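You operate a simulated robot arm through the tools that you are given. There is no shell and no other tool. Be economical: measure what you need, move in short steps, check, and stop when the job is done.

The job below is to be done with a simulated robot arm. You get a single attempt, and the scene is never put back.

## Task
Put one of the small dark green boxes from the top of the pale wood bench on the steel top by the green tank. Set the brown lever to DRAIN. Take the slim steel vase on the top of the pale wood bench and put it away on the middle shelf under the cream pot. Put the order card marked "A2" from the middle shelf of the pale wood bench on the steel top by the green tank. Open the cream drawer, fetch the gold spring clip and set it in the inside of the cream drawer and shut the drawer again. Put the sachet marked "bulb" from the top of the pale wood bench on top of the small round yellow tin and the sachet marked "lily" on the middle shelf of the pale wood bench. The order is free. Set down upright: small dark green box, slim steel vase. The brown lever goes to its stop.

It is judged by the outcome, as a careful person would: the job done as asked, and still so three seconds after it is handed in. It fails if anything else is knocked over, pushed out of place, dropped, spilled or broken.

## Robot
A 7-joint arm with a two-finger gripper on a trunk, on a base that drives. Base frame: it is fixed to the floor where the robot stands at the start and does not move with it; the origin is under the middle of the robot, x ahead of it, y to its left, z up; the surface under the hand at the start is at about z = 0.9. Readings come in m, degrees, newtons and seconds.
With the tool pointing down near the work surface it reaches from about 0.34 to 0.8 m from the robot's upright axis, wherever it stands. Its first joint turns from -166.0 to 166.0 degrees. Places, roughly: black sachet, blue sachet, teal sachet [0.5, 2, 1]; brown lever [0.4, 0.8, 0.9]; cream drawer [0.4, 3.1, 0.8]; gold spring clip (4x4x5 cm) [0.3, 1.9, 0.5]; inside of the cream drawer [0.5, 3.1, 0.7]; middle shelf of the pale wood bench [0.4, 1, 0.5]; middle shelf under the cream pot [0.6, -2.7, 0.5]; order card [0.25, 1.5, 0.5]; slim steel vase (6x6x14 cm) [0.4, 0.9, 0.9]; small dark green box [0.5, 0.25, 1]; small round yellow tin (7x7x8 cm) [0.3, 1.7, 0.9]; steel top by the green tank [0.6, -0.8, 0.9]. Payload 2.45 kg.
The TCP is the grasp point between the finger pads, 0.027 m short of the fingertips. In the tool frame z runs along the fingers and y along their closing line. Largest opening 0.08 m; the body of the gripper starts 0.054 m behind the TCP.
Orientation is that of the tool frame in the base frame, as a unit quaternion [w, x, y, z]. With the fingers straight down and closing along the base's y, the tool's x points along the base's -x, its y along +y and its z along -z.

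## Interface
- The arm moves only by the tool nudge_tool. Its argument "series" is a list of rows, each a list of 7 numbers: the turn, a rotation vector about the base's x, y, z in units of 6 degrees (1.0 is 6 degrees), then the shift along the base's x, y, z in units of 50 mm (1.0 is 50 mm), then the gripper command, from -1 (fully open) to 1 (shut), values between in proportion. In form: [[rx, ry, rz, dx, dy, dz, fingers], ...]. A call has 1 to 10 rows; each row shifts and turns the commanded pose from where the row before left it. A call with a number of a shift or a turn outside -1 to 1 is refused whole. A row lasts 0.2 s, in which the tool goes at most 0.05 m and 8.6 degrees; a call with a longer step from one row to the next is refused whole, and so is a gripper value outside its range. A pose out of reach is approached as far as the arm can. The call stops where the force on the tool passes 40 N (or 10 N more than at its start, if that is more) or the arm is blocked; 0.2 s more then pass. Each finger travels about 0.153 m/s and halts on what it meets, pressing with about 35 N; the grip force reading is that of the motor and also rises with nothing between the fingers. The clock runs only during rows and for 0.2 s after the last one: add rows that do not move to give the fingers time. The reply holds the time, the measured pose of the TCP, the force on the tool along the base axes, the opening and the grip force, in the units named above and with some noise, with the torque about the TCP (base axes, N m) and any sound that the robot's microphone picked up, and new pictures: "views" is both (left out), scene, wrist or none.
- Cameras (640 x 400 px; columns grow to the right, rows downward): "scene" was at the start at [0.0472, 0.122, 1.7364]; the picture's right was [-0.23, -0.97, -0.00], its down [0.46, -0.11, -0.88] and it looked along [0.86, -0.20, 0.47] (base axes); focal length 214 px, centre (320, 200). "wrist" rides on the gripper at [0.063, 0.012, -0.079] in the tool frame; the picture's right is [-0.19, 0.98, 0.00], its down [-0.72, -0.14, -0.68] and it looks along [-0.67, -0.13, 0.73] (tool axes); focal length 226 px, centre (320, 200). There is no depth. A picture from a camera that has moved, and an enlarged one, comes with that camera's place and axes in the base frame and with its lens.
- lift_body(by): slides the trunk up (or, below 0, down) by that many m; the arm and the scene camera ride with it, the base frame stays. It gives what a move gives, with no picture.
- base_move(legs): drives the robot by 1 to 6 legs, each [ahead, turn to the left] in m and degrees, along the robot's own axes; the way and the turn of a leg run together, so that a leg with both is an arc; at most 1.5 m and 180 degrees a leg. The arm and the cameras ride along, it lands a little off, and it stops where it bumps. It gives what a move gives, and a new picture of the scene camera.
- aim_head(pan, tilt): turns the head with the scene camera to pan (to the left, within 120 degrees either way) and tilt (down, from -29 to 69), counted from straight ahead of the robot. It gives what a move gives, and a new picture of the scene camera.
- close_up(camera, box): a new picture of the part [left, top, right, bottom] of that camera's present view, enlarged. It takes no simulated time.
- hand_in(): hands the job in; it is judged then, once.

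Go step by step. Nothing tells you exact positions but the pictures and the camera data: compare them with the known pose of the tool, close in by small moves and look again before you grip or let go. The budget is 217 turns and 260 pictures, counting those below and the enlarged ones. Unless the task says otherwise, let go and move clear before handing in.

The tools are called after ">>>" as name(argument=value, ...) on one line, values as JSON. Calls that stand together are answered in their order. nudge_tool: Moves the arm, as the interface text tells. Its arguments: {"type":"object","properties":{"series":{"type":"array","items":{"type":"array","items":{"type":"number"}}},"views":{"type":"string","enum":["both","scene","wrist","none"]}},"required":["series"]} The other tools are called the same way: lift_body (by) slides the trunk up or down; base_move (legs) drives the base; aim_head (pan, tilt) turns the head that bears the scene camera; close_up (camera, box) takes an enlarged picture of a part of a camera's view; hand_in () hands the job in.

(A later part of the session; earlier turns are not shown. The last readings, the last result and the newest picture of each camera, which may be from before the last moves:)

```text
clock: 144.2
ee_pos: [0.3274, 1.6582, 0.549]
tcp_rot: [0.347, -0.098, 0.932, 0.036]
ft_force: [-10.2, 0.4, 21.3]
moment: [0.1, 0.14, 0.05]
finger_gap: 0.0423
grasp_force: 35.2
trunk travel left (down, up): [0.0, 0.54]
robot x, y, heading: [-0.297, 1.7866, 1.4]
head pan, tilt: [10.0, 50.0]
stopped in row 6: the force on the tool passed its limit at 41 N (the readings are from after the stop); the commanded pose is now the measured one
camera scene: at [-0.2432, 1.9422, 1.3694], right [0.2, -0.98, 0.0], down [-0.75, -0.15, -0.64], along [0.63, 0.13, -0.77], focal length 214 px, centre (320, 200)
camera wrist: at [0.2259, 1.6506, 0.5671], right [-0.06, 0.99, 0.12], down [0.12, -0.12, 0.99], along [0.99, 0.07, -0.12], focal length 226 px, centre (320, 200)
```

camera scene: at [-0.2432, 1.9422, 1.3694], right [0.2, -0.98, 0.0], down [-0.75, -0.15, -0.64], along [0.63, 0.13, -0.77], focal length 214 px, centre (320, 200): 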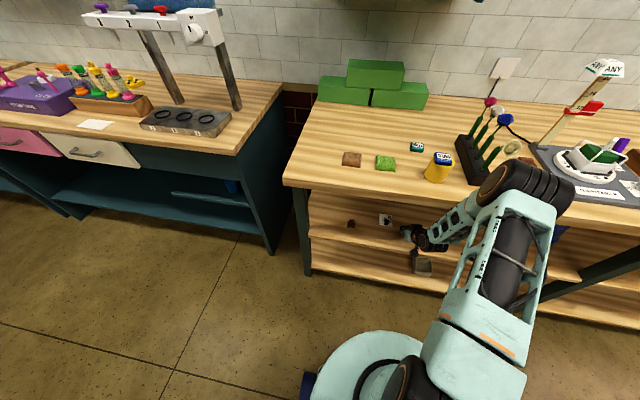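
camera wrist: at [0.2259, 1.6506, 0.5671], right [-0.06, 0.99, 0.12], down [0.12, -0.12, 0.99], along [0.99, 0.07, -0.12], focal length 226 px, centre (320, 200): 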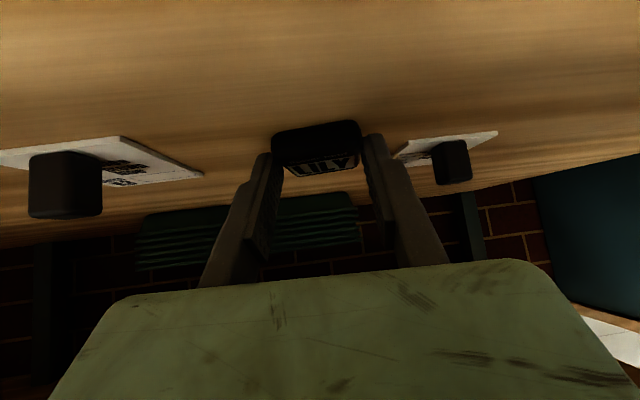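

Contact with the shelf (its surface computes to z≈0.52). Release gently and back out.

>>> nudge_tool(series=[[0, 0, 0, 0, 0, 0, 0.4], [0, 0, 0, 0, 0, 0, -0.3], [0, 0, 0, 0, 0, 0, -0.6], [0, 0, 0, -0.1, 0, 0.4, -0.6], [0, 0, 0, -0.5, 0, 0.3, -0.6], [0, 0, 0, -0.8, 0, 0, -0.6], [0, 0, 0, -0.8, 0, 0, -0.6], [0, 0, 0, 0, 0, 0, -0.6]], views="both")

```text
clock: 145.9
ee_pos: [0.2166, 1.6579, 0.5817]
tcp_rot: [0.345, -0.097, 0.933, 0.036]
ft_force: [0.4, 0.0, 0.8]
moment: [0.03, -0.03, 0.0]
finger_gap: 0.064
grasp_force: 0.0
trunk travel left (down, up): [0.0, 0.54]
robot x, y, heading: [-0.2952, 1.7881, 0.9]
head pan, tilt: [10.0, 50.0]
camera scene: at [-0.241, 1.9418, 1.3691], right [0.2, -0.98, 0.0], down [-0.75, -0.15, -0.64], along [0.63, 0.13, -0.77], focal length 214 px, centre (320, 200)
camera wrist: at [0.1153, 1.6509, 0.6007], right [-0.06, 0.99, 0.13], down [0.13, -0.12, 0.98], along [0.99, 0.07, -0.12], focal length 226 px, centre (320, 200)
```

scene: 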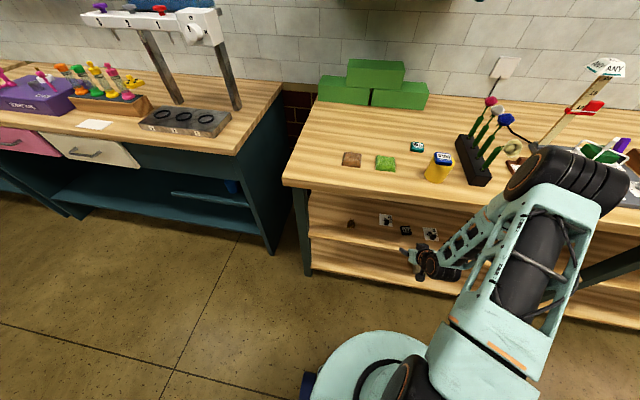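
wrist: 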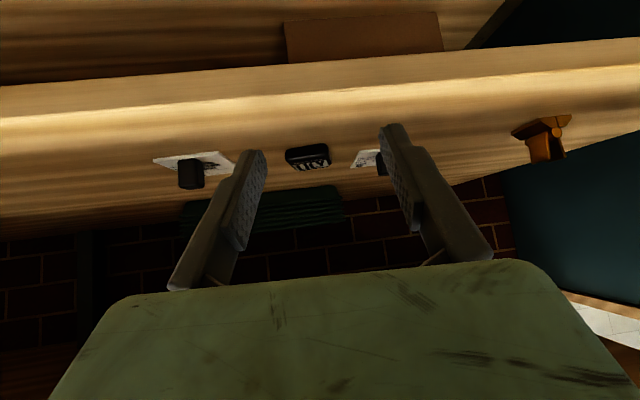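

Lily lies on the shelf. Next, the gold clip. Zoom on it.

>>> close_up(camera="wrist", box=[490, 90, 600, 180])

>>> close_up(camera="scene", box=[330, 200, 450, 260])

```text
4.44 times, centred on (545, 135) of wrist
camera zoom: at [0.1153, 1.6509, 0.6007], right [-0.06, 0.99, 0.13], down [0.13, -0.12, 0.98], along [0.99, 0.07, -0.12], focal length 1005 px, centre (-680, 489)
```

zoom: 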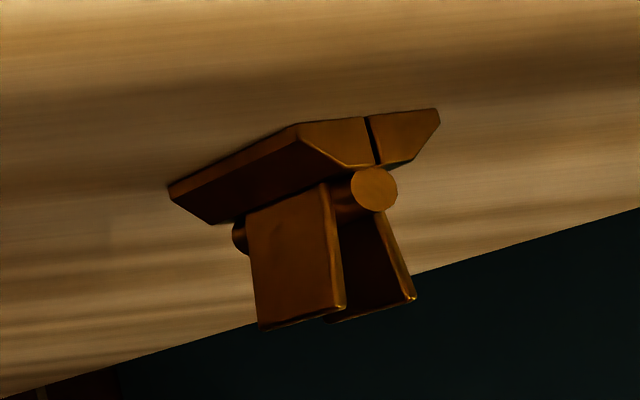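

```text
5.33 times, centred on (390, 230) of scene
camera zoom: at [-0.241, 1.9418, 1.3691], right [0.2, -0.98, 0.0], down [-0.75, -0.15, -0.64], along [0.63, 0.13, -0.77], focal length 1144 px, centre (-53, 40)
```

zoom: 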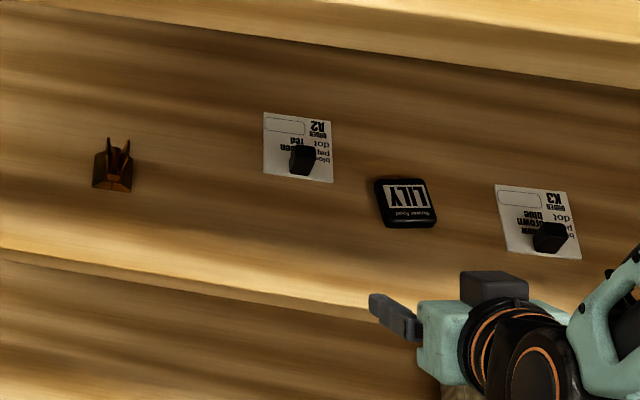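

A2 confirmed on the card; clip stands at about (0.325, 1.91) with its two handle plates separated along y. Moving in front of it and squaring the yaw.

>>> nudge_tool(series=[[0, 0, -0.9, -0.3, 0.7, 0.2, -1], [0, 0, -0.9, -0.1, 0.9, 0, -1], [0, 0, -0.1, 0, 0.9, 0, -1], [0, 0, 0, 0, 0.9, 0, -1], [0, 0, 0, 0, 0.9, 0, -1], [0, 0, 0, 0, 0.75, 0, -1], [0, 0, 0, 0, 0, 0, -1]], views="both")

>>> close_up(camera="wrist", box=[250, 100, 410, 200])

```text
clock: 147.6
ee_pos: [0.1976, 1.9111, 0.5907]
tcp_rot: [0.347, -0.004, 0.938, 0.002]
ft_force: [0.9, -0.3, -0.2]
moment: [-0.01, 0.02, 0.02]
finger_gap: 0.0796
grasp_force: 0.1
trunk travel left (down, up): [0.0, 0.54]
robot x, y, heading: [-0.2942, 1.7908, 1.2]
head pan, tilt: [10.0, 50.0]
camera scene: at [-0.2409, 1.9423, 1.369], right [0.2, -0.98, 0.0], down [-0.75, -0.15, -0.64], along [0.63, 0.13, -0.77], focal length 214 px, centre (320, 200)
camera wrist: at [0.0963, 1.9237, 0.6095], right [0.14, 0.98, 0.13], down [0.1, -0.14, 0.98], along [0.98, -0.12, -0.12], focal length 226 px, centre (320, 200)
```

scene: 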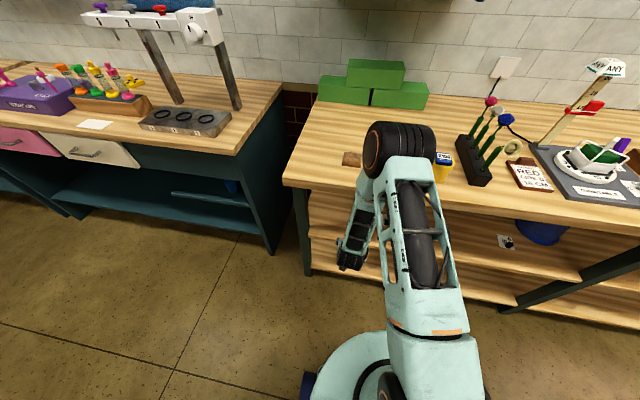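
wrist: 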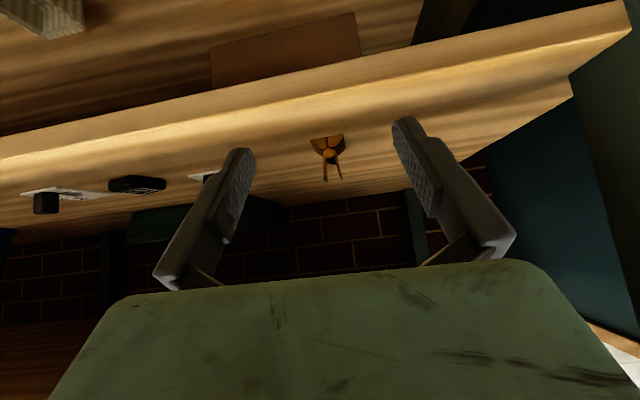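

```text
4.00 times, centred on (330, 150) of wrist
camera zoom: at [0.0963, 1.9237, 0.6095], right [0.14, 0.98, 0.13], down [0.1, -0.14, 0.98], along [0.98, -0.12, -0.12], focal length 904 px, centre (280, 400)
```

zoom: 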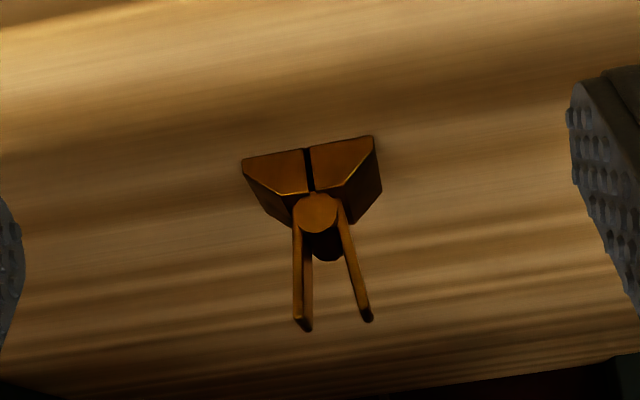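

Clip is square to me, centre ≈(0.34, 1.912), handles z≈0.54–0.562. Moving in to grip the handles.

>>> nudge_tool(series=[[0, 0, 0, 0.7, 0, -0.15, -1], [0, 0, 0, 0.7, 0.02, -0.15, -1], [0, 0, 0, 0.7, 0, -0.15, -1], [0, 0, 0, 0.6, 0, -0.13, -1], [0, 0, 0, 0, 0, 0, -1]], views="wrist")

>>> close_up(camera="wrist", box=[220, 80, 420, 220])

```text
clock: 148.8
ee_pos: [0.3214, 1.9123, 0.5647]
tcp_rot: [0.346, -0.004, 0.938, 0.001]
ft_force: [-0.8, 0.5, -0.1]
moment: [0.02, -0.02, -0.04]
finger_gap: 0.0799
grasp_force: 0.1
trunk travel left (down, up): [0.0, 0.54]
robot x, y, heading: [-0.2972, 1.793, 1.5]
head pan, tilt: [10.0, 50.0]
camera wrist: at [0.2208, 1.9235, 0.5829], right [0.14, 0.98, 0.12], down [0.11, -0.14, 0.98], along [0.98, -0.12, -0.12], focal length 226 px, centre (320, 200)
```

wrist: 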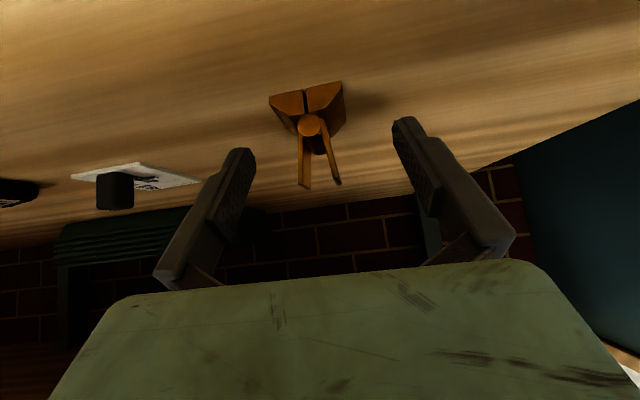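

```text
2.86 times, centred on (320, 150) of wrist
camera zoom: at [0.2208, 1.9235, 0.5829], right [0.14, 0.98, 0.12], down [0.11, -0.14, 0.98], along [0.98, -0.12, -0.12], focal length 646 px, centre (320, 343)
```

zoom: 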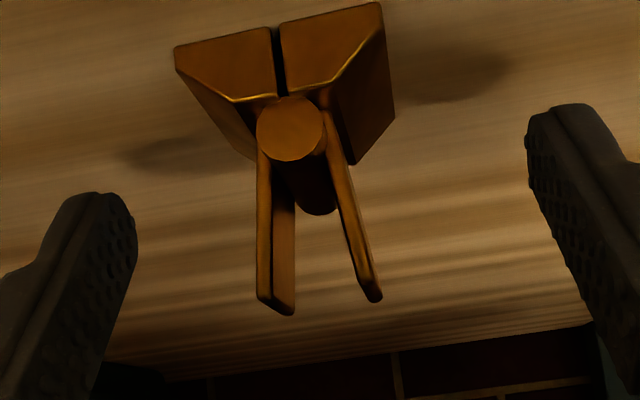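

>>> nudge_tool(series=[[0, 0, 0, 0.16, 0, -0.14, -1], [0, 0, 0, 0, 0, 0, -1], [0, 0, 0, 0, 0, 0, -0.2], [0, 0, 0, 0, 0, 0, 0.5], [0, 0, 0, 0, 0, 0, 1], [0, 0, 0, 0, 0, 0, 1]], views="wrist")

```text
clock: 150.2
ee_pos: [0.3262, 1.9103, 0.5636]
tcp_rot: [0.349, -0.005, 0.937, 0.001]
ft_force: [-0.5, 0.1, 1.3]
moment: [0.02, -0.01, -0.01]
finger_gap: 0.0179
grasp_force: 35.1
trunk travel left (down, up): [0.0, 0.54]
robot x, y, heading: [-0.2934, 1.79, 1.2]
head pan, tilt: [10.0, 50.0]
camera wrist: at [0.2254, 1.9233, 0.5821], right [0.14, 0.98, 0.13], down [0.1, -0.14, 0.99], along [0.99, -0.12, -0.11], focal length 226 px, centre (320, 200)
```

wrist: 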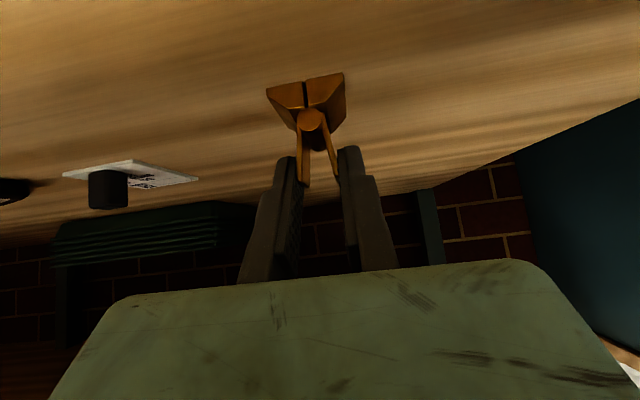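

Gripped (gap 0.018). Lift slightly and check, then back out.

>>> nudge_tool(series=[[0, 0, 0, 0, 0, 0.3, 1], [0, 0, 0, 0, 0, 0.5, 1], [0, 0, 0, -0.6, 0, 0.2, 1], [0, 0, 0, -0.8, 0, 0, 1], [0, 0, 0, -0.8, 0, 0, 1], [0, 0, 0, -0.6, 0, 0, 1], [0, 0, 0, 0, 0, 0, 1]], views="wrist")

```text
clock: 151.8
ee_pos: [0.2003, 1.9104, 0.6047]
tcp_rot: [0.347, -0.004, 0.938, 0.001]
ft_force: [0.0, 0.1, -0.4]
moment: [-0.01, 0.04, 0.02]
finger_gap: 0.0179
grasp_force: 34.9
trunk travel left (down, up): [0.0, 0.54]
robot x, y, heading: [-0.2949, 1.7924, 1.2]
head pan, tilt: [10.0, 50.0]
camera wrist: at [0.0991, 1.9241, 0.6241], right [0.14, 0.98, 0.13], down [0.1, -0.14, 0.98], along [0.98, -0.12, -0.12], focal length 226 px, centre (320, 200)
```

wrist: 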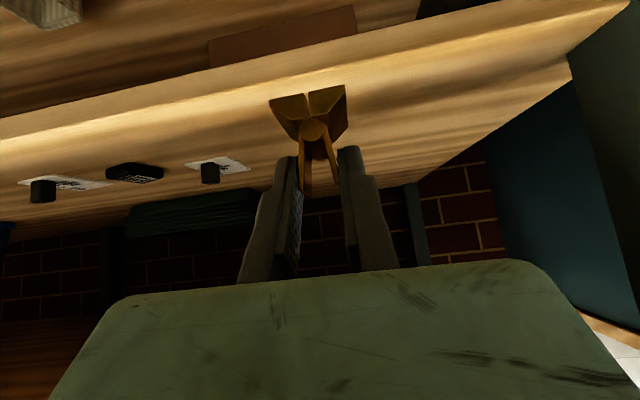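

Clip in hand. Backing off, raising the trunk, and driving to the drawer station; I'll set the clip down there while opening the drawer.

>>> base_move(legs=[[-0.15, 0]])

>>> lift_body(by=0.25)

>>> nudge_tool(series=[[0, 0, 0, 0, 0, 0.9, 1], [0, 0, 0, 0, 0, 0.9, 1], [0, 0, 0, 0.3, 0, 0.9, 1], [0, 0, 0, 0.3, 0, 0.9, 1], [0, 0, 0, 0, 0, 0.9, 1], [0, 0, 0, 0, 0, 0, 1]], views="none")

>>> base_move(legs=[[0, 89], [1.15, 0], [0, -90]])

```text
clock: 153.1
ee_pos: [0.0504, 1.9072, 0.6059]
tcp_rot: [0.347, -0.003, 0.938, 0.001]
ft_force: [0.0, -0.3, -0.6]
moment: [0.02, 0.0, 0.0]
finger_gap: 0.0178
grasp_force: 34.8
trunk travel left (down, up): [0.0, 0.54]
robot x, y, heading: [-0.4426, 1.7873, 1.3]
head pan, tilt: [10.0, 50.0]
camera scene: at [-0.39, 1.9386, 1.3691], right [0.2, -0.98, 0.0], down [-0.75, -0.15, -0.64], along [0.63, 0.13, -0.77], focal length 214 px, centre (320, 200)
```

scene: 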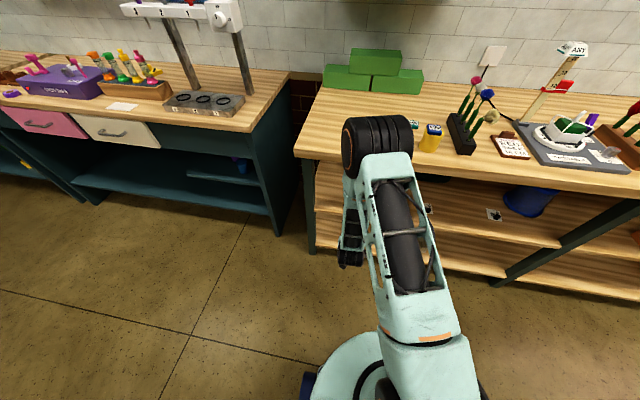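

```text
clock: 155.7
ee_pos: [0.0507, 1.9077, 0.8546]
tcp_rot: [0.347, -0.004, 0.938, 0.001]
ft_force: [0.3, -0.1, -0.4]
moment: [0.0, -0.01, 0.0]
finger_gap: 0.0177
grasp_force: 34.9
trunk travel left (down, up): [-0.25, 0.29]
robot x, y, heading: [-0.4445, 1.7843, 1.4]
head pan, tilt: [10.0, 50.0]
```

```text
clock: 157.1
ee_pos: [0.0813, 1.9079, 1.0797]
tcp_rot: [0.347, -0.004, 0.938, 0.001]
ft_force: [0.1, -0.4, 0.4]
moment: [-0.01, -0.02, -0.03]
finger_gap: 0.0176
grasp_force: 34.7
trunk travel left (down, up): [-0.25, 0.29]
robot x, y, heading: [-0.4472, 1.7847, 1.3]
head pan, tilt: [10.0, 50.0]
```

```text
clock: 170.8
ee_pos: [0.086, 3.0478, 1.0809]
tcp_rot: [0.347, 0.01, 0.938, -0.004]
ft_force: [0.8, 0.1, 0.1]
moment: [-0.05, 0.01, 0.01]
finger_gap: 0.0178
grasp_force: 34.6
trunk travel left (down, up): [-0.25, 0.29]
robot x, y, heading: [-0.4423, 2.9401, -0.1]
head pan, tilt: [10.0, 50.0]
camera scene: at [-0.3857, 3.0915, 1.6191], right [0.17, -0.99, 0.0], down [-0.76, -0.13, -0.64], along [0.63, 0.11, -0.77], focal length 214 px, centre (320, 200)
```

scene: 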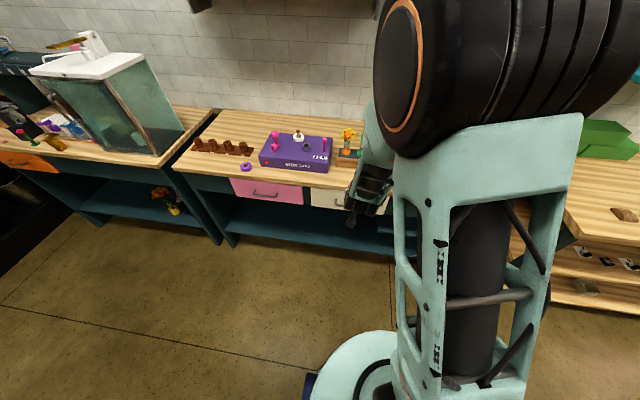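

At the station: cream drawer front near (0.30, 3.11). Check the wrist view for a temporary spot for the clip.

>>> nudge_tool(series=[[0, 0, 0, 0, 0, 0, 1]], views="wrist")

>>> aim_head(pan=-25, tilt=45)

```text
clock: 171.2
ee_pos: [0.0844, 3.0472, 1.0806]
tcp_rot: [0.347, 0.009, 0.938, -0.003]
ft_force: [-0.8, 0.0, -0.9]
moment: [-0.02, 0.03, 0.0]
finger_gap: 0.0179
grasp_force: 34.7
trunk travel left (down, up): [-0.25, 0.29]
robot x, y, heading: [-0.4478, 2.9384, -0.4]
head pan, tilt: [10.0, 50.0]
camera wrist: at [-0.0149, 3.0631, 1.0991], right [0.17, 0.98, 0.13], down [0.1, -0.14, 0.98], along [0.98, -0.15, -0.12], focal length 226 px, centre (320, 200)
```

wrist: 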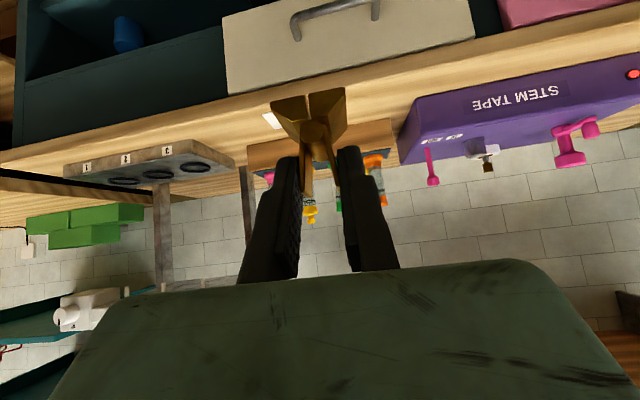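

```text
clock: 172.2
ee_pos: [0.0861, 3.0473, 1.0796]
tcp_rot: [0.346, 0.009, 0.938, -0.004]
ft_force: [-0.5, 0.1, -0.6]
moment: [-0.02, -0.02, 0.01]
finger_gap: 0.0178
grasp_force: 35.1
trunk travel left (down, up): [-0.25, 0.29]
robot x, y, heading: [-0.445, 2.9396, -0.7]
head pan, tilt: [-25.0, 45.0]
camera scene: at [-0.3881, 3.0439, 1.626], right [-0.43, -0.9, 0.0], down [-0.64, 0.3, -0.71], along [0.64, -0.3, -0.71], focal length 214 px, centre (320, 200)
```

scene: 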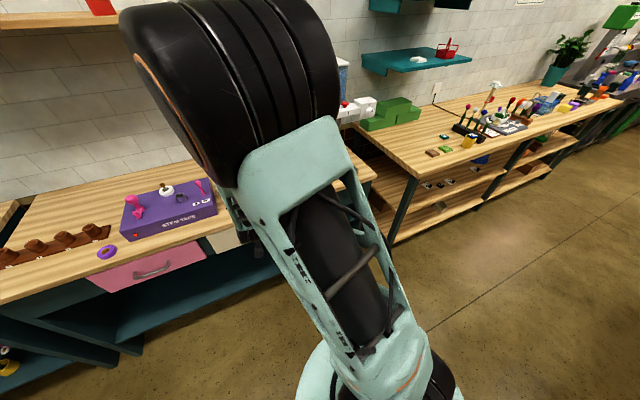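

>>> close_up(camera="wrist", box=[60, 0, 480, 240])

```text
1.52 times, centred on (270, 120) of wrist
camera zoom: at [-0.0149, 3.063, 1.099], right [0.17, 0.98, 0.13], down [0.1, -0.14, 0.98], along [0.98, -0.15, -0.12], focal length 344 px, centre (396, 322)
```

zoom: 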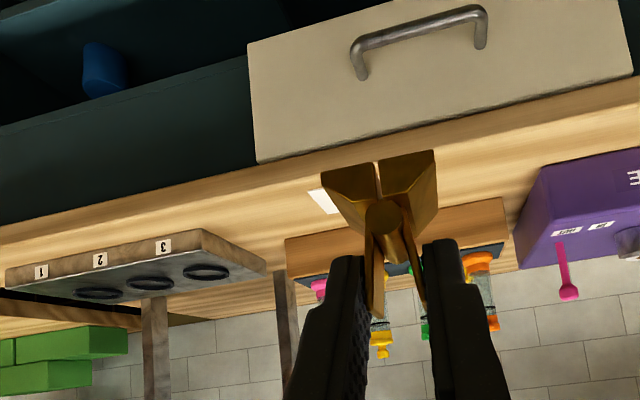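

Handle centre ≈(0.27, 3.07, 0.80), drawer spans y 2.89–3.26. There's free room on the station top at about (0.36, 3.045), in front of the pencil box; I'll set the clip there.

>>> base_move(legs=[[0.13, 0]])

>>> nudge_tool(series=[[0, 0, 0, 0.7, 0, 0, 1], [0, 0, 0, 0.7, 0, 0, 1], [0, 0, 0, 0.7, 0, -0.5, 1], [0, 0, 0, 0.64, 0, -0.5, 1], [0, 0, 0, 0, 0, -0.7, 1], [0, 0, 0, 0, 0, 0, 1]], views="both")

```text
clock: 173.5
ee_pos: [0.2141, 3.0459, 1.0794]
tcp_rot: [0.346, 0.01, 0.938, -0.004]
ft_force: [0.1, 0.3, -0.7]
moment: [0.03, 0.0, -0.02]
finger_gap: 0.018
grasp_force: 35.1
trunk travel left (down, up): [-0.25, 0.29]
robot x, y, heading: [-0.3181, 2.9386, -0.5]
head pan, tilt: [-25.0, 45.0]
camera scene: at [-0.258, 3.0429, 1.6259], right [-0.43, -0.9, 0.0], down [-0.64, 0.3, -0.71], along [0.64, -0.3, -0.71], focal length 214 px, centre (320, 200)
```

scene: 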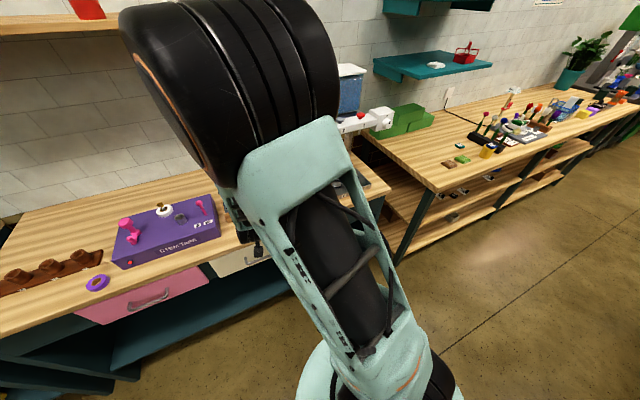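

```text
clock: 174.9
ee_pos: [0.3512, 3.0463, 0.995]
tcp_rot: [0.346, 0.011, 0.938, -0.004]
ft_force: [-0.1, -0.2, 0.1]
moment: [0.02, 0.01, 0.02]
finger_gap: 0.018
grasp_force: 34.8
trunk travel left (down, up): [-0.25, 0.29]
robot x, y, heading: [-0.3168, 2.9353, -0.3]
head pan, tilt: [-25.0, 45.0]
camera scene: at [-0.2591, 3.0429, 1.626], right [-0.43, -0.9, 0.0], down [-0.64, 0.3, -0.71], along [0.64, -0.3, -0.71], focal length 214 px, centre (320, 200)
camera wrist: at [0.2517, 3.0615, 1.0144], right [0.17, 0.98, 0.13], down [0.1, -0.14, 0.98], along [0.98, -0.15, -0.12], focal length 226 px, centre (320, 200)
```

scene: 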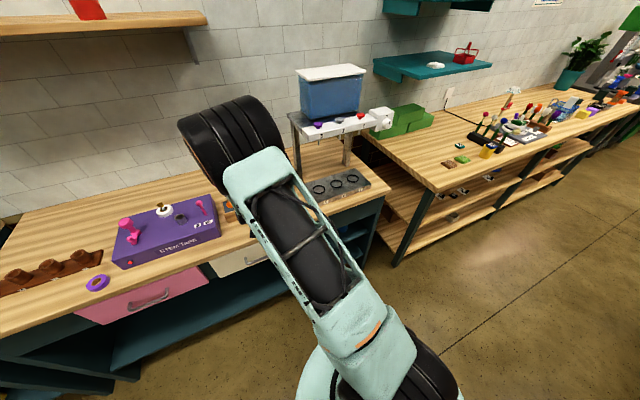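
wrist: 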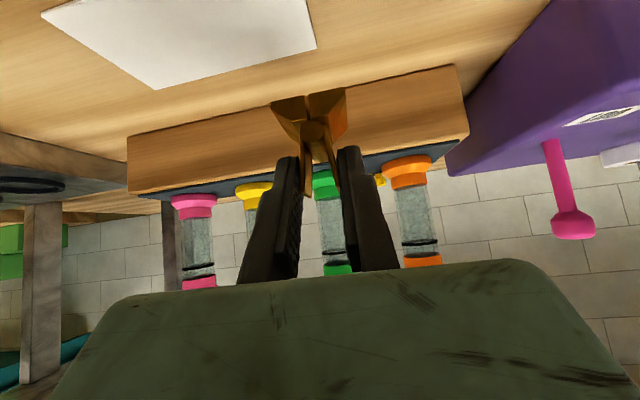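

A paper note occupies y 2.94–3.05; shift the clip to y≈3.105, between the note and the purple box, and lower.

>>> nudge_tool(series=[[0, 0, 0, 0, 0.6, 0, 1], [0, 0, 0, 0, 0.58, 0, 1], [0, 0, 0, 0, 0, -0.4, 1], [0, 0, 0, 0, 0, -0.2, 1], [0, 0, 0, 0, 0, 0, 1]], views="wrist")

```text
clock: 176.1
ee_pos: [0.3518, 3.1046, 0.965]
tcp_rot: [0.347, 0.01, 0.938, -0.004]
ft_force: [-0.5, 0.3, -0.3]
moment: [0.01, -0.03, -0.02]
finger_gap: 0.0176
grasp_force: 35.1
trunk travel left (down, up): [-0.25, 0.29]
robot x, y, heading: [-0.3159, 2.94, -0.5]
head pan, tilt: [-25.0, 45.0]
camera wrist: at [0.2516, 3.1207, 0.9847], right [0.17, 0.98, 0.13], down [0.1, -0.14, 0.98], along [0.98, -0.15, -0.12], focal length 226 px, centre (320, 200)
```

wrist: 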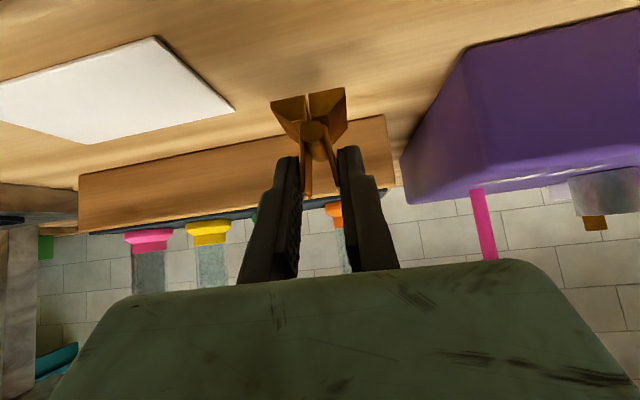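

>>> nudge_tool(series=[[0, 0, 0, 0, 0, -0.1, 1], [0, 0, 0, 0, 0, -0.06, 1], [0, 0, 0, 0, 0, -0.06, 1], [0, 0, 0, 0, 0, 0, 1]], views="none")

>>> nudge_tool(series=[[0, 0, 0, 0, 0, -0.04, 1], [0, 0, 0, 0, 0, 0, 1]], views="wrist")

```text
clock: 177.1
ee_pos: [0.3509, 3.1046, 0.9546]
tcp_rot: [0.347, 0.01, 0.938, -0.003]
ft_force: [-0.2, 0.2, -0.6]
moment: [-0.02, 0.0, 0.02]
finger_gap: 0.0177
grasp_force: 34.9
trunk travel left (down, up): [-0.25, 0.29]
robot x, y, heading: [-0.3143, 2.9442, -0.4]
head pan, tilt: [-25.0, 45.0]
```

```text
clock: 177.7
ee_pos: [0.3515, 3.1054, 0.9515]
tcp_rot: [0.347, 0.01, 0.938, -0.003]
ft_force: [1.0, -1.1, -0.3]
moment: [0.01, -0.01, 0.02]
finger_gap: 0.0175
grasp_force: 34.7
trunk travel left (down, up): [-0.25, 0.29]
robot x, y, heading: [-0.3155, 2.9387, -0.4]
head pan, tilt: [-25.0, 45.0]
camera wrist: at [0.2513, 3.1208, 0.9709], right [0.17, 0.98, 0.13], down [0.1, -0.14, 0.98], along [0.98, -0.15, -0.12], focal length 226 px, centre (320, 200)
```

wrist: 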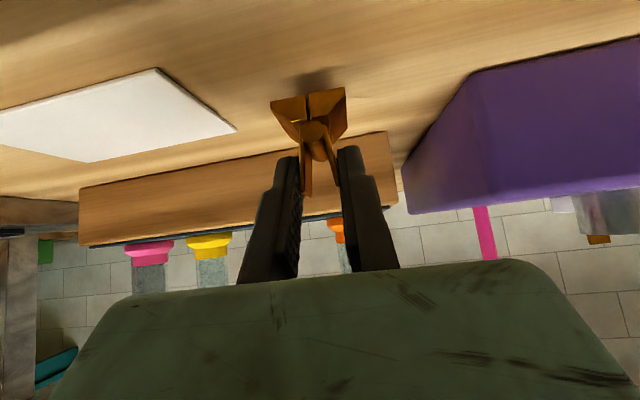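

>>> nudge_tool(series=[[0, 0, 0, 0, 0, -0.04, 1], [0, 0, 0, 0, 0, -0.04, 1], [0, 0, 0, 0, 0, 0, 1]], views="none")

>>> nudge_tool(series=[[0, 0, 0, 0, 0, -0.04, 1], [0, 0, 0, 0, 0, 0, 1]], views="none")

>>> nudge_tool(series=[[0, 0, 0, 0, 0, -0.04, 1], [0, 0, 0, 0, 0, 0, 1]], views="none")

```text
clock: 178.5
ee_pos: [0.3519, 3.1044, 0.947]
tcp_rot: [0.347, 0.01, 0.938, -0.004]
ft_force: [0.5, -0.3, -0.8]
moment: [0.01, 0.0, -0.01]
finger_gap: 0.018
grasp_force: 35.3
trunk travel left (down, up): [-0.25, 0.29]
robot x, y, heading: [-0.3148, 2.9431, -0.7]
head pan, tilt: [-25.0, 45.0]
```

```text
clock: 179.1
ee_pos: [0.3516, 3.1047, 0.9459]
tcp_rot: [0.346, 0.01, 0.938, -0.004]
ft_force: [0.3, 0.3, -0.7]
moment: [-0.03, -0.02, -0.01]
finger_gap: 0.0177
grasp_force: 35.4
trunk travel left (down, up): [-0.25, 0.29]
robot x, y, heading: [-0.3145, 2.9399, -0.2]
head pan, tilt: [-25.0, 45.0]
```

```text
clock: 179.7
ee_pos: [0.3514, 3.1062, 0.9447]
tcp_rot: [0.347, 0.009, 0.938, -0.003]
ft_force: [0.2, -0.6, -1.3]
moment: [0.03, 0.02, 0.01]
finger_gap: 0.0179
grasp_force: 35.0
trunk travel left (down, up): [-0.25, 0.29]
robot x, y, heading: [-0.3169, 2.9419, -0.3]
head pan, tilt: [-25.0, 45.0]
```

>>> nudge_tool(series=[[0, 0, 0, 0, 0, -0.04, 1], [0, 0, 0, 0, 0, -0.04, 1], [0, 0, 0, 0, 0, 0, 1]], views="wrist")

>>> nudge_tool(series=[[0, 0, 0, 0, 0, -0.04, 1], [0, 0, 0, 0, 0, 0, 1]], views="none")

```text
clock: 180.5
ee_pos: [0.3514, 3.1048, 0.9402]
tcp_rot: [0.347, 0.009, 0.938, -0.004]
ft_force: [-0.7, -1.1, 0.0]
moment: [0.02, 0.03, -0.01]
finger_gap: 0.0178
grasp_force: 34.9
trunk travel left (down, up): [-0.25, 0.29]
robot x, y, heading: [-0.317, 2.9397, -0.5]
head pan, tilt: [-25.0, 45.0]
camera wrist: at [0.2514, 3.1205, 0.9588], right [0.17, 0.98, 0.13], down [0.1, -0.14, 0.98], along [0.98, -0.15, -0.12], focal length 226 px, centre (320, 200)
```

wrist: 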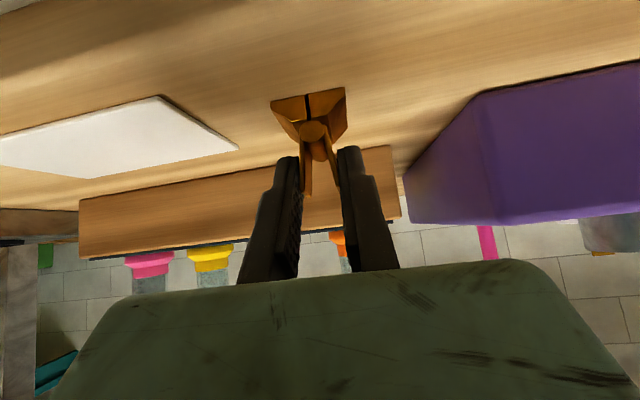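

```text
clock: 181.1
ee_pos: [0.3515, 3.1038, 0.9397]
tcp_rot: [0.349, 0.01, 0.937, -0.003]
ft_force: [-1.5, -1.9, 15.0]
moment: [0.0, 0.18, 0.01]
finger_gap: 0.0176
grasp_force: 35.3
trunk travel left (down, up): [-0.25, 0.29]
robot x, y, heading: [-0.316, 2.9388, -0.6]
head pan, tilt: [-25.0, 45.0]
```

Clip stands on the station top. Release, back out, then re-orient the tool: horizontal with the closing line vertical, for the drawer handle.

>>> nudge_tool(series=[[0, 0, 0, 0, 0, 0, 0.4], [0, 0, 0, 0, 0, 0, 0], [0, 0, 0, 0, 0, 0, -0.2], [0, 0, 0, 0, 0, 0.5, -0.2], [0, 0, 0, -0.3, 0, 0.8, -0.2], [0, 0, 0, -0.8, 0, 0.3, -0.2], [0, 0, 0, -0.9, 0, 0, -0.2], [0, 0, 0, -0.9, 0, 0, -0.2], [0, 0, 0, -0.9, 0, 0, -0.2], [0, 0, 0, -0.9, 0, 0, -0.2]], views="both")

```text
clock: 183.3
ee_pos: [0.1159, 3.1049, 1.0189]
tcp_rot: [0.347, 0.01, 0.938, -0.004]
ft_force: [-0.4, -0.3, 0.2]
moment: [0.04, 0.01, 0.0]
finger_gap: 0.0479
grasp_force: 0.0
trunk travel left (down, up): [-0.25, 0.29]
robot x, y, heading: [-0.3152, 2.9369, -0.2]
head pan, tilt: [-25.0, 45.0]
camera scene: at [-0.2597, 3.0429, 1.626], right [-0.43, -0.9, 0.0], down [-0.64, 0.3, -0.71], along [0.64, -0.3, -0.71], focal length 214 px, centre (320, 200)
camera wrist: at [0.0149, 3.1202, 1.038], right [0.17, 0.98, 0.12], down [0.1, -0.14, 0.98], along [0.98, -0.15, -0.12], focal length 226 px, centre (320, 200)
```

scene: 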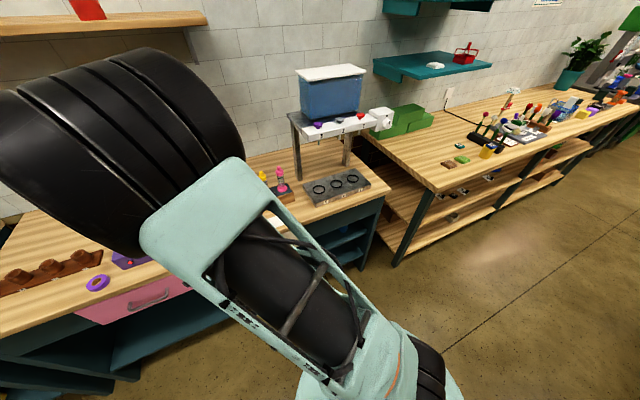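
wrist: 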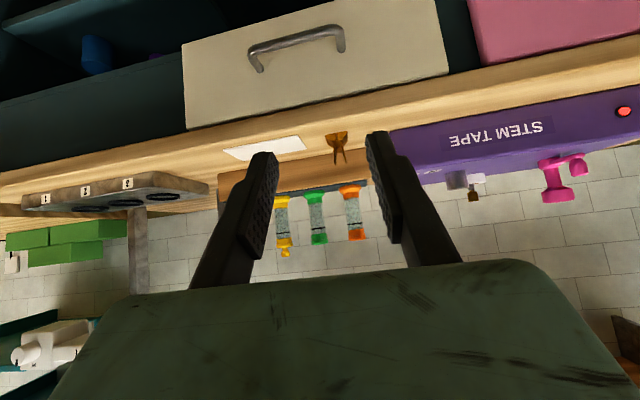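

Handle bar ≈(0.285, 3.074, 0.785), panel face x≈0.312, z 0.717–0.865. Backing the base and turning the tool horizontal.

>>> base_move(legs=[[-0.2, 0]])

>>> nudge_tool(series=[[0, -0.84, 0, 0.45, -0.06, -0.44, -0.2], [0, -0.84, 0, 0.45, -0.06, -0.44, -0.2], [0, -0.84, 0, 0.45, -0.06, -0.44, -0.2], [0, -0.84, 0, 0.45, -0.06, -0.44, -0.2], [0, -0.84, 0, 0.45, -0.06, -0.44, -0.2], [0, -0.84, 0, 0.45, -0.06, -0.44, -0.2], [0, -0.84, 0, 0.45, -0.06, -0.44, -0.2], [0, -0.84, 0, 0.45, -0.06, -0.44, -0.2], [0, -0.84, 0, 0, -0.06, -0.44, -0.2], [0, -0.84, 0, 0, -0.06, -0.44, -0.2]], views="none")

>>> nudge_tool(series=[[1, 0, 0, 0, 0, 0, -0.2], [1, 0, 0, 0, 0, 0, -0.2], [1, 0, 0, 0, 0, 0, -0.2], [1, 0, 0, 0, 0, 0, -0.2], [1, 0, 0, 0, 0, 0, -0.2], [1, 0, 0, 0, 0, 0, -0.2], [1, 0, 0, 0, 0, 0, -0.2], [1, 0, 0, 0, 0, 0, -0.2], [1, 0, 0, 0, 0, 0, -0.2], [1, 0, 0, 0, 0, 0, -0.2]], views="wrist")

```text
clock: 184.9
ee_pos: [-0.0845, 3.1063, 1.019]
tcp_rot: [0.347, 0.01, 0.938, -0.003]
ft_force: [-0.2, 1.1, 0.1]
moment: [0.04, 0.0, -0.01]
finger_gap: 0.0479
grasp_force: 0.2
trunk travel left (down, up): [-0.25, 0.29]
robot x, y, heading: [-0.5161, 2.9436, -0.5]
head pan, tilt: [-25.0, 45.0]
camera scene: at [-0.4607, 3.0444, 1.6261], right [-0.43, -0.9, 0.0], down [-0.64, 0.3, -0.71], along [0.64, -0.3, -0.71], focal length 214 px, centre (320, 200)
```

scene: 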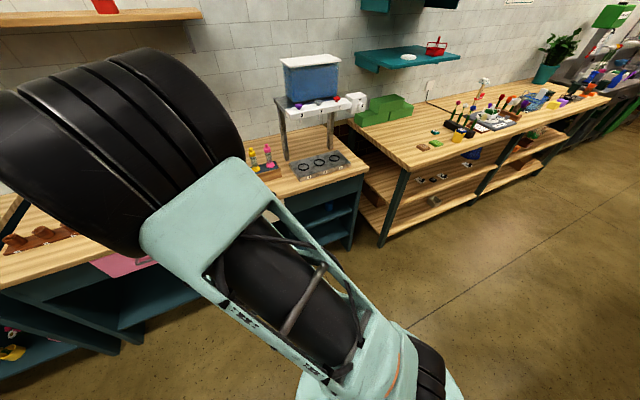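

```text
clock: 187.1
ee_pos: [0.0952, 3.0758, 0.799]
tcp_rot: [0.713, 0.011, 0.701, 0.0]
ft_force: [0.4, 0.3, 0.4]
moment: [0.0, 0.02, 0.0]
finger_gap: 0.0481
grasp_force: 0.1
trunk travel left (down, up): [-0.25, 0.29]
robot x, y, heading: [-0.5183, 2.9427, -0.3]
head pan, tilt: [-25.0, 45.0]
```

```text
clock: 189.3
ee_pos: [0.0951, 3.0759, 0.7995]
tcp_rot: [0.611, 0.367, 0.607, 0.352]
ft_force: [-0.2, 0.5, -1.3]
moment: [0.0, 0.0, 0.01]
finger_gap: 0.048
grasp_force: 0.0
trunk travel left (down, up): [-0.25, 0.29]
robot x, y, heading: [-0.5167, 2.9413, -0.4]
head pan, tilt: [-25.0, 45.0]
camera wrist: at [0.0167, 3.1405, 0.7794], right [0.01, 0.31, 0.95], down [-0.7, -0.68, 0.23], along [0.72, -0.66, 0.21], focal length 226 px, centre (320, 200)
```

wrist: 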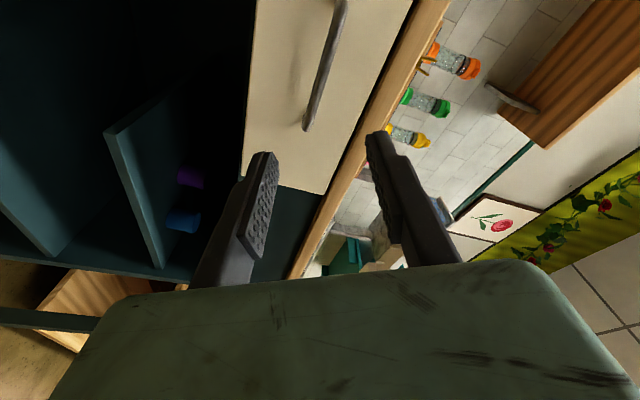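

>>> nudge_tool(series=[[1, 0, 0, 0, 0, 0, -0.2], [1, 0, 0, 0, 0, 0, -0.2], [1, 0, 0, 0, 0, 0, -0.2], [1, 0, 0, 0, 0, 0, -0.2], [1, 0, 0, 0.5, 0, -0.2, -0.2], [0, 0, 0, 0.5, 0, -0.1, -0.2], [0, 0, 0, 0, 0, 0, -0.2]], views="wrist")

>>> close_up(camera="wrist", box=[200, 20, 440, 200])

```text
clock: 190.9
ee_pos: [0.1465, 3.0757, 0.7829]
tcp_rot: [0.496, 0.513, 0.496, 0.495]
ft_force: [0.1, 0.2, -0.1]
moment: [0.0, 0.01, 0.01]
finger_gap: 0.0481
grasp_force: 0.0
trunk travel left (down, up): [-0.25, 0.29]
robot x, y, heading: [-0.516, 2.9381, 0.1]
head pan, tilt: [-25.0, 45.0]
camera wrist: at [0.0668, 3.1422, 0.7978], right [0.01, -0.21, 0.98], down [-0.7, -0.7, -0.14], along [0.72, -0.68, -0.15], focal length 226 px, centre (320, 200)
```

wrist: 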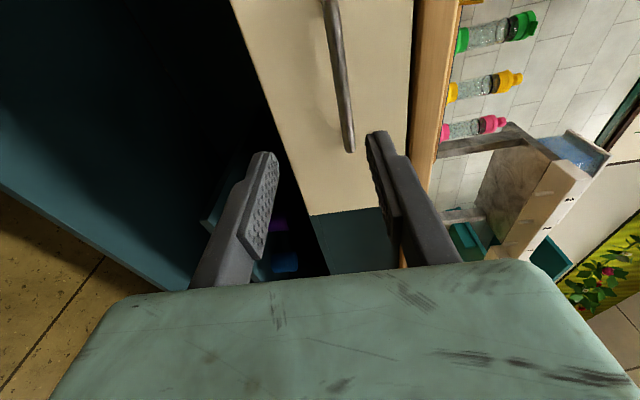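

```text
2.22 times, centred on (320, 110) of wrist
camera zoom: at [0.0668, 3.1422, 0.7978], right [0.01, -0.21, 0.98], down [-0.7, -0.7, -0.14], along [0.72, -0.68, -0.15], focal length 502 px, centre (320, 400)
```

zoom: 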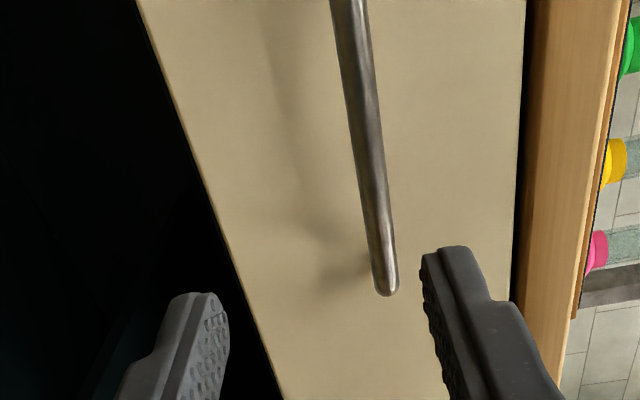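

Bar is at x≈0.27, z≈0.80. Moving forward to straddle it and grip.

>>> nudge_tool(series=[[0, 0, 0, 0.5, 0, 0.34, -0.2], [0, 0, 0, 0.7, 0, 0, -0.2], [0, 0, 0, 0.7, 0, 0, -0.2], [0, 0, 0, 0.4, 0, 0, -0.2], [0, 0, 0, 0, 0, 0, -0.2]], views="wrist")

```text
clock: 192.1
ee_pos: [0.2603, 3.076, 0.8002]
tcp_rot: [0.497, 0.512, 0.495, 0.496]
ft_force: [-0.1, 0.9, 0.0]
moment: [-0.02, -0.02, -0.01]
finger_gap: 0.0478
grasp_force: 0.1
trunk travel left (down, up): [-0.25, 0.29]
robot x, y, heading: [-0.5139, 2.9372, -0.2]
head pan, tilt: [-25.0, 45.0]
camera wrist: at [0.1815, 3.1417, 0.8151], right [0.01, -0.21, 0.98], down [-0.7, -0.7, -0.14], along [0.72, -0.68, -0.15], focal length 226 px, centre (320, 200)
```

wrist: 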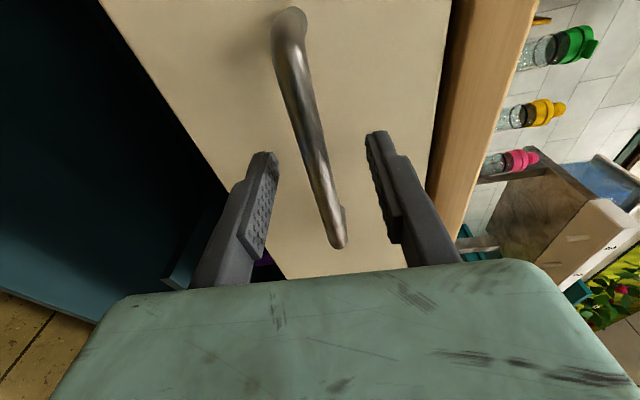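

The bar is between the fingers. Grip and pull.

>>> nudge_tool(series=[[0, 0, 0, 0, 0, 0, 0.3], [0, 0, 0, 0, 0, 0, 1], [0, 0, 0, 0, 0, 0, 1], [0, 0, 0, -0.3, 0, 0, 1], [0, 0, 0, -0.5, 0, 0, 1], [0, 0, 0, -0.5, 0, 0, 1], [0, 0, 0, -0.5, 0, 0, 1], [0, 0, 0, -0.5, 0, 0, 1], [0, 0, 0, -0.5, 0, 0, 1], [0, 0, 0, 0, 0, 0, 1]], views="both")

```text
clock: 194.3
ee_pos: [0.1192, 3.0756, 0.8002]
tcp_rot: [0.497, 0.513, 0.495, 0.495]
ft_force: [-0.5, -8.3, -12.8]
moment: [-0.49, 0.14, 0.21]
finger_gap: 0.0118
grasp_force: 38.3
trunk travel left (down, up): [-0.25, 0.29]
robot x, y, heading: [-0.5159, 2.944, -0.4]
head pan, tilt: [-25.0, 45.0]
camera scene: at [-0.4585, 3.0438, 1.6259], right [-0.43, -0.9, 0.0], down [-0.64, 0.3, -0.71], along [0.64, -0.3, -0.71], focal length 214 px, centre (320, 200)
camera wrist: at [0.0412, 3.1406, 0.8149], right [0.01, -0.21, 0.98], down [-0.7, -0.7, -0.14], along [0.72, -0.68, -0.15], focal length 226 px, centre (320, 200)
```

scene: 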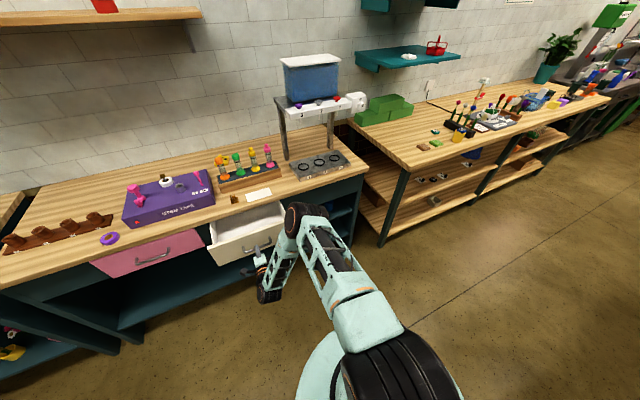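
wrist: 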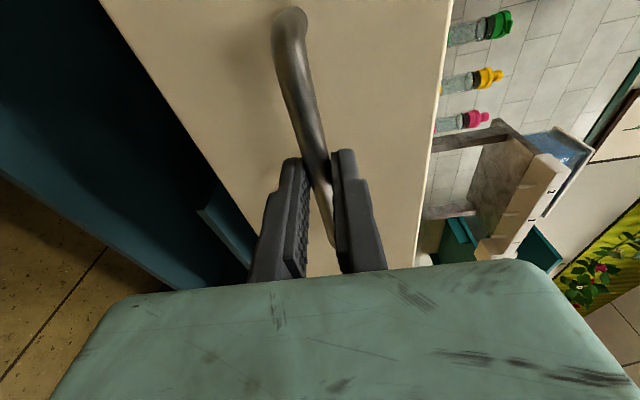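

The drawer is opening (14 cm). Pull a bit more.

>>> nudge_tool(series=[[0, 0, 0, -0.4, 0, 0, 1], [0, 0, 0, -0.4, 0, 0, 1], [0, 0, 0, -0.4, 0, 0, 1], [0, 0, 0, 0, 0, 0, 1]], views="none")

>>> close_up(camera="scene", box=[160, 150, 340, 300])

```text
clock: 195.3
ee_pos: [0.0603, 3.0744, 0.8018]
tcp_rot: [0.496, 0.513, 0.496, 0.495]
ft_force: [-0.2, -11.7, -19.5]
moment: [-0.54, 0.2, -0.52]
finger_gap: 0.0116
grasp_force: 38.8
trunk travel left (down, up): [-0.25, 0.29]
robot x, y, heading: [-0.5214, 2.9438, -0.5]
head pan, tilt: [-25.0, 45.0]
```

```text
2.67 times, centred on (250, 225) of scene
camera zoom: at [-0.458, 3.0436, 1.6259], right [-0.43, -0.9, 0.0], down [-0.64, 0.3, -0.71], along [0.64, -0.3, -0.71], focal length 572 px, centre (507, 133)
```

zoom: 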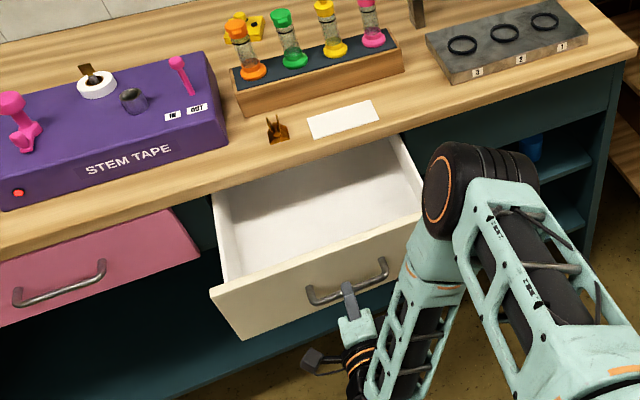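

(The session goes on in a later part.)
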